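You operate a simulated robot arm through the tools that you are given. There is no shell and no other tool. Be economical: measure what you need, move in short steps, check, and stop when the job is done.

Carry out the task below with a simulated robot arm. There is one attempt and no reset: what you move stays moved.

TASK
Put one of the spools from the wooden table on the teal plate.
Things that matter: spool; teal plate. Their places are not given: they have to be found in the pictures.

It is judged by the outcome, as a careful person would: the job done as asked, and still so three seconds after it is handed in. It fails if anything else is knocked over, pushed out of place, dropped, spilled or broken.

THE ROBOT
A 7-joint arm with a two-finger parallel gripper, fixed in place. Base frame: the origin is at the foot of the arm, x ahead of it, y to its left, z up; the work surface is at about z = 0. Lengths are in m, angles in degrees, forces in N, time in s.
With the tool pointing down near the work surface it reaches from about 0.24 to 0.62 m from the base axis. Its first joint turns from -66.0 to 66.0 degrees. Payload 2.6 kg.
Tool frame: the origin (TCP) lies between the finger pads and is the grasp point; the fingertips stand 0.03 m ahead of it; z points along the fingers, y is the line along which they close. The gripper opens to 0.094 m. The fingers are 0.028 m wide and 0.01 m thick; the gripper's body (0.05 by 0.096 m) begins 0.055 m behind the TCP.
Orientation is that of the tool frame in the base frame, as a unit quaternion [x, y, z, w]. With the fingers straight down and closing along the base's y, the tool's x points along the base's -x, its y along +y and its z along -z.

THE INTERFACE
- The arm moves only by the tool move_arm. Its argument "rows" is a list of rows, each an object of numbers (a shift or turn left out is 0, a gripper value left out holds the last): "tx", "ty", "tz": the shift along the tool's x, y, z in m; "ax", "ay", "az": the turn, a rotation vector about the tool's x, y, z in rad; "fingers": the finger opening in m, from 0 to 0.094. In form: [{"tx": .., "ty": .., "tz": .., "ax": .., "ay": .., "az": .., "fingers": ..}, ...]. A call has 1 to 12 rows; each row shifts and turns the commanded pose from where the row before left it, along the tool's axes as they then stand. A row lasts 0.2 s, in which the tool goes at most 0.05 m and 8.6 degrees; a call with a longer step from one row to the next is refused whole, and so is a gripper value outside its range. A pose out of reach is approached as far as the arm can. The call stops where the force on the tool passes 40 N (or 10 N more than at its start, if that is more) or the arm is blocked; 0.2 s more then pass. The fingers move at their own pace (about 0.072 m/s each) and stop on an object; they squeeze with about 33 N. The grip force told is the motor's: it shows also when the fingers shut on nothing. Time passes only in rows, and 0.2 s behind the last, so rows that do not move let the fingers close. It gives the time, the measured TCP pose, the force on the tool (base axes), the opening and the grip force at its end, in the units of the frame above (readings bear some noise).
- Cameras (640 x 400 px; columns grow to the right, rows downward): "scene" is fixed at [0.0353, 0.4312, 0.5645]; the picture's right is [-0.78, -0.63, 0.00], its down [-0.36, 0.44, -0.82] and it looks along [0.52, -0.64, -0.57] (base axes); focal length 297 px, centre (320, 200). "wrist" rides on the gripper at [-0.037, 0, -0.058] in the tool frame; the picture's right is [0.00, -1.00, 0.00], its down [0.97, 0.00, -0.24] and it looks along [0.24, 0.00, 0.97] (tool axes); focal length 218 px, centre (320, 200).
- capture(camera): a new picture of that camera. No time passes.
- probe_pixels(camera, pixels): for up to 12 pixels [column, row] of the newest picture of that camera ("zoom" is the newest enlarged one), the place [x, y, z] in the base frame of the surface seen there, good to about 0.002 m. No time passes.
- close_up(camera, box): a new picture of the part [left, top, right, bottom] of that camera's present view, enlarged. No time passes.
- sign_off(): hands the job in; it is judged then, once.

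Work in short steps. Measure before you move; look again where a grasp or a placing could have gone wrong, and mend it. You have 60 turns and 14 pictures in all, the two below and enlarged ones among them. Open the gripper and draw the arm clear of the work before you hand the job in, unless the task says otherwise; then end with one line.

The tools are called after ">>>" as name(argument=value, ...) on one line, values as JSON. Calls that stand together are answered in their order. move_arm: Moves the arm, as the interface text tells. Its arguments: {"type":"object","properties":{"rows":{"type":"array","items":{"type":"object","properties":{"tx":{"type":"number"},"ty":{"type":"number"},"tz":{"type":"number"},"ax":{"type":"number"},"ay":{"type":"number"},"az":{"type":"number"},"fingers":{"type":"number"}}}}},"required":["rows"]} The other tools are called the same way: capture (camera) takes a picture; probe_pixels (camera, pixels) gives the place of the surface under pixels of a picture; close_up (camera, box) takes an enlarged picture of a part of a camera's view; sign_off () hands the job in.

At the start:

```text
clock: 0.0
tcp_pos: [0.3383, 0.0244, 0.3252]
tcp_rot: [0.0, 1.0, 0.0, 0.0]
force: [-0.2, 0.6, -0.1]
opening: 0.0941
grasp_force: 0.0
```

scene: 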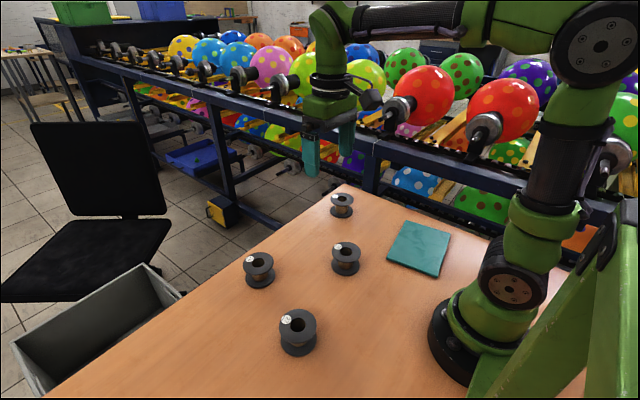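
wrist: 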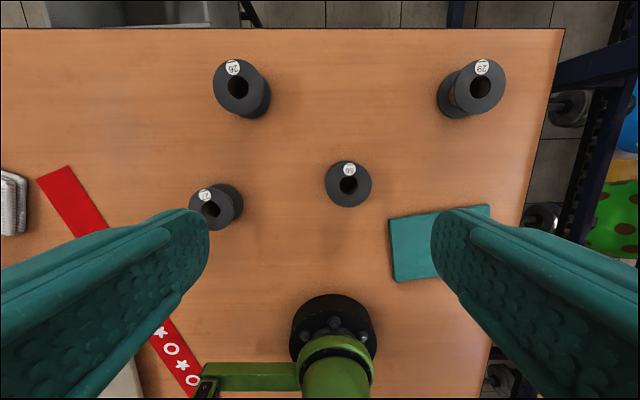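

Four spools stand on the table, and the teal plate is at scene (420,248) and wrist (440,245). I'll probe the nearest spool, wrist (348,185), along with its neighbours and the plate.

>>> probe_pixels(camera="wrist", pixels=[[348, 169], [333, 185], [364, 185], [348, 201], [348, 186], [395, 225], [400, 275], [425, 250], [487, 210], [300, 185], [220, 210], [465, 90]])

>>> probe_pixels(camera="scene", pixels=[[408, 223], [450, 236], [388, 259], [437, 276], [420, 248], [347, 246], [347, 258], [347, 273], [337, 262], [340, 198], [258, 260], [298, 320]])

>>> close_up(camera="scene", box=[230, 180, 470, 330])

```text
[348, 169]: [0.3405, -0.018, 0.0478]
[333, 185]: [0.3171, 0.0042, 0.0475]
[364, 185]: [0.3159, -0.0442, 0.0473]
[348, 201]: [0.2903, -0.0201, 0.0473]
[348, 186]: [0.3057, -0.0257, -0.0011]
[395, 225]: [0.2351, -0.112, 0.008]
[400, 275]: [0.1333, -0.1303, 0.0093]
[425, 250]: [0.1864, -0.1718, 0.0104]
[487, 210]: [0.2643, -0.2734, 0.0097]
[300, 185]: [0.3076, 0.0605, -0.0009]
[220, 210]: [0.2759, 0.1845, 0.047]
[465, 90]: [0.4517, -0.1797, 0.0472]
```

```text
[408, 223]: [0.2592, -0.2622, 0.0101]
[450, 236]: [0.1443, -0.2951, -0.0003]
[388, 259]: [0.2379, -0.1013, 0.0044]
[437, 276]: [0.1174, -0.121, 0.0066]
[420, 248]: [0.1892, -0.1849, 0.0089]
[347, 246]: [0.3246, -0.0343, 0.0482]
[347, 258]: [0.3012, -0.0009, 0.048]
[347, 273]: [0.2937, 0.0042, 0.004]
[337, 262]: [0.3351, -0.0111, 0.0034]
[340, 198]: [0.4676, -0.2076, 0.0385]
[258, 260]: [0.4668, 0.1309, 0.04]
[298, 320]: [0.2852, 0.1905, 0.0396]
```

```text
2.67 times, centred on (350, 255) of scene
```

zoom: 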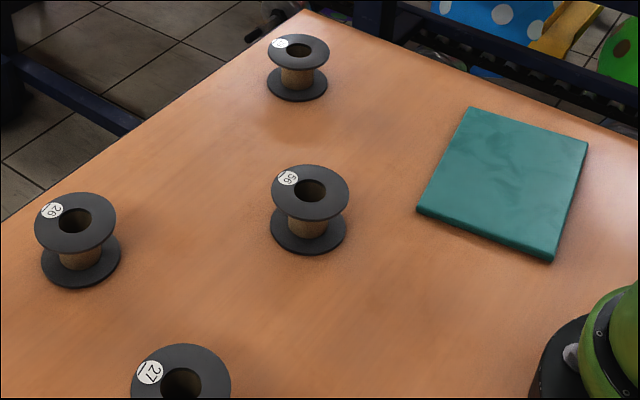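

Spool 56 has its axis near (0.316, -0.020) and its top at z 0.048. The plate is centred near (0.19, -0.19) with its top at 0.0095. I'll move above the spool and look again.

>>> move_arm(rows=[{"tx": 0.0045, "ty": -0.0089, "tz": 0.035, "fingers": 0.094}, {"tx": 0.0045, "ty": -0.0089, "tz": 0.035}, {"tx": 0.0045, "ty": -0.0089, "tz": 0.035}, {"tx": 0.0045, "ty": -0.0089, "tz": 0.035}, {"tx": 0.0045, "ty": -0.0089, "tz": 0.035}, {}])

>>> capture(camera="wrist")

```text
clock: 1.4
tcp_pos: [0.3147, -0.0196, 0.1493]
tcp_rot: [0.0, 1.0, 0.0, 0.001]
force: [0.3, -0.8, 0.4]
opening: 0.0942
grasp_force: 0.0
```

```text
10 pictures are left
```

wrist: 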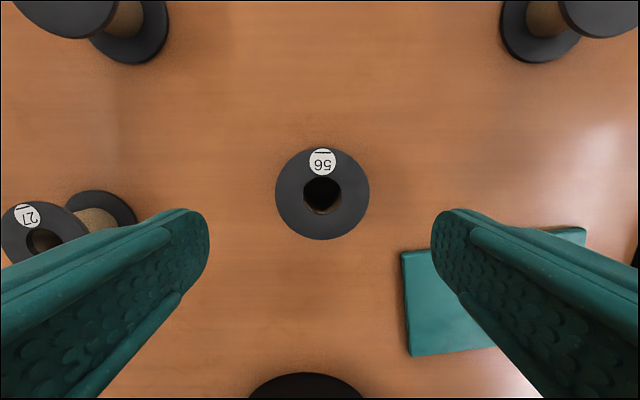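

The spool is almost centred. I'll probe the rim of its top flange for an exact centre.

>>> probe_pixels(camera="wrist", pixels=[[278, 194], [367, 194], [322, 151], [322, 237], [404, 255], [412, 353], [582, 230], [490, 344]])

```text
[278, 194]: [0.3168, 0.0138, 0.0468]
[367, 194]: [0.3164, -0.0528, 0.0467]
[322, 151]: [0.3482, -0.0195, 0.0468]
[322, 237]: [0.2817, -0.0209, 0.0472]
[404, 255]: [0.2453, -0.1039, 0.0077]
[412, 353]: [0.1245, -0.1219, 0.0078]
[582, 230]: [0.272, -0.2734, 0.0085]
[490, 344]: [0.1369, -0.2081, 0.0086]
```

The centre is (0.315, -0.0195) and the diameter about 0.07, which leaves 12 mm of clearance per side. I'll descend to z≈0.034 and close.

>>> move_arm(rows=[{"tz": 0.03}, {"tz": 0.03}, {"tz": 0.03}, {"tz": 0.025}, {}, {"fingers": 0.05}, {"fingers": 0.05}, {"fingers": 0.05}])

```text
clock: 3.2
tcp_pos: [0.3166, -0.0192, 0.0325]
tcp_rot: [0.0, 1.0, 0.0, 0.0]
force: [0.6, 0.1, -0.3]
opening: 0.071
grasp_force: 33.3
```

The spool is gripped (opening 0.071, 33 N). I'll lift it and carry it over the plate centre at about (0.197, -0.195).

>>> move_arm(rows=[{"tz": -0.03}, {"tz": -0.03}, {"tz": -0.03}, {"tx": 0.017, "ty": -0.025}, {"tx": 0.017, "ty": -0.025}, {"tx": 0.017, "ty": -0.025}, {"tx": 0.017, "ty": -0.025}, {"tx": 0.017, "ty": -0.025}, {"tx": 0.017, "ty": -0.025}, {"tx": 0.017, "ty": -0.025}, {}, {}])

>>> capture(camera="scene")

>>> capture(camera="wrist")

```text
clock: 5.8
tcp_pos: [0.1952, -0.1953, 0.1247]
tcp_rot: [0.0, 1.0, -0.001, 0.0]
force: [0.6, 0.0, -0.8]
opening: 0.0712
grasp_force: 32.9
```

```text
9 pictures are left
```

scene: 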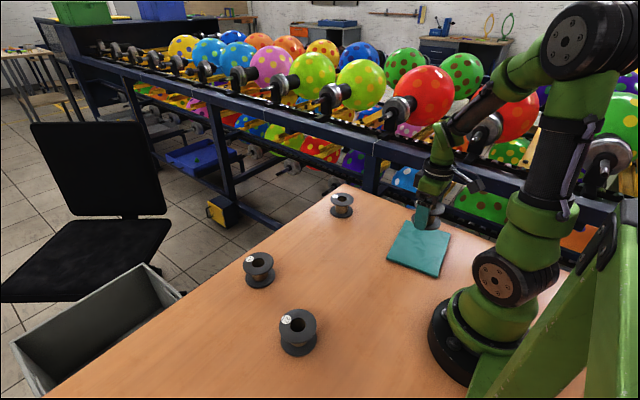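

```text
8 pictures are left
```

wrist: 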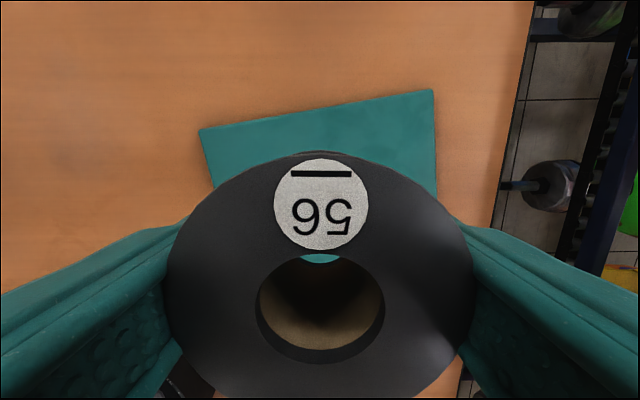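

The spool is held upright. I'll check the plate's far corners against the spool position.

>>> probe_pixels(camera="wrist", pixels=[[204, 134], [430, 95], [213, 182], [433, 190], [320, 130]])

>>> probe_pixels(camera="scene", pixels=[[391, 259], [436, 275], [449, 235], [407, 224]])

```text
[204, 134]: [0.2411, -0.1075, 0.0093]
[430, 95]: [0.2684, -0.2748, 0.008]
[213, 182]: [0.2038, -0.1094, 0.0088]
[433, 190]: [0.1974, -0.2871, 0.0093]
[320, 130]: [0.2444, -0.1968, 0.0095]
```

```text
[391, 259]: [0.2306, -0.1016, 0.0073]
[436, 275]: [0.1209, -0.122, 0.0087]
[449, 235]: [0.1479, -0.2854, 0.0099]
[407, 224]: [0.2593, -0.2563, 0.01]
```

The plate centre is about (0.194, -0.197), so the spool is well placed. Contact is expected at TCP z≈0.042, so I'll lower it gently.

>>> move_arm(rows=[{"tz": 0.03}, {"tz": 0.03}, {"tz": 0.015}, {"tz": 0.005}, {"tz": 0.002}, {}, {}])

```text
clock: 7.4
tcp_pos: [0.1965, -0.1934, 0.0427]
tcp_rot: [0.0, 1.0, 0.001, 0.0]
force: [0.4, -0.5, -0.8]
opening: 0.0712
grasp_force: 32.7
```

There's no clear contact force yet, so I'll lower it another 1.5 mm in fine steps.

>>> move_arm(rows=[{"tz": 0.0008}, {"tz": 0.0007}, {}])

>>> close_up(camera="scene", box=[370, 180, 470, 290])

```text
clock: 8.2
tcp_pos: [0.1965, -0.1933, 0.0411]
tcp_rot: [0.0, 1.0, 0.0, 0.0]
force: [-1.8, 4.9, 13.4]
opening: 0.0708
grasp_force: 32.8
```

```text
3.64 times, centred on (420, 235) of scene
```

zoom: 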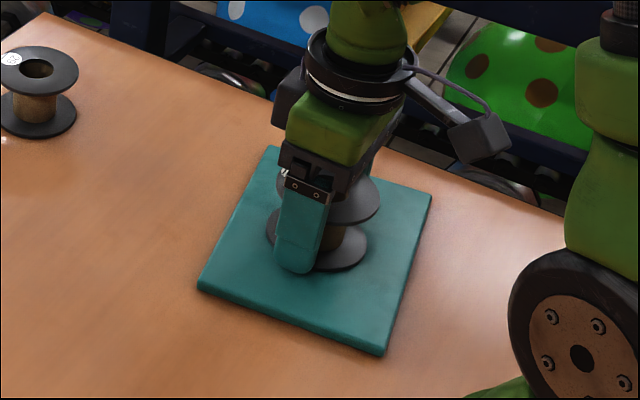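

Contact is felt (13 N up) and the spool sits on the plate. I'll open the gripper and rise straight up.

>>> move_arm(rows=[{"tz": -0.0008}, {"fingers": 0.094}, {}, {}, {"tz": -0.01}, {"tz": -0.03}, {"tz": -0.04}, {"tz": -0.04}, {"tz": -0.04}, {"tx": -0.03, "ty": 0.04}, {"tx": -0.03, "ty": 0.04}, {"tx": -0.03, "ty": 0.04}])

>>> capture(camera="scene")

```text
clock: 10.8
tcp_pos: [0.2861, -0.0723, 0.2051]
tcp_rot: [0.001, 1.0, -0.001, 0.0]
force: [0.2, 0.6, -0.1]
opening: 0.0941
grasp_force: 0.0
```

```text
6 pictures are left
```

scene: 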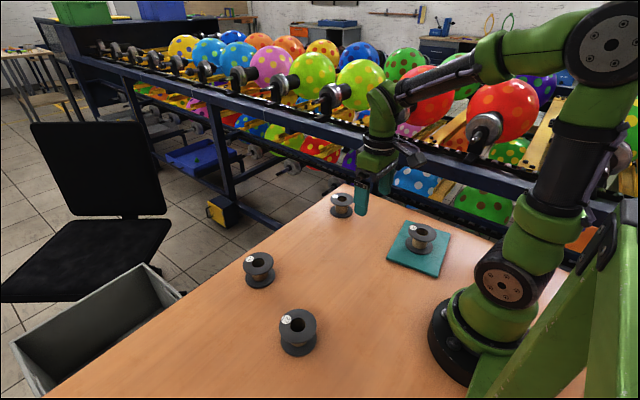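

The spool stands upright on the teal plate at scene (420,238). Nothing else has moved, and the arm is clear with the gripper open, so I'm handing in.

>>> sign_off()

```text
The job is handed in.
```

Spool 56 is standing upright near the centre of the teal plate; the other three spools were not touched, and the job is handed in.
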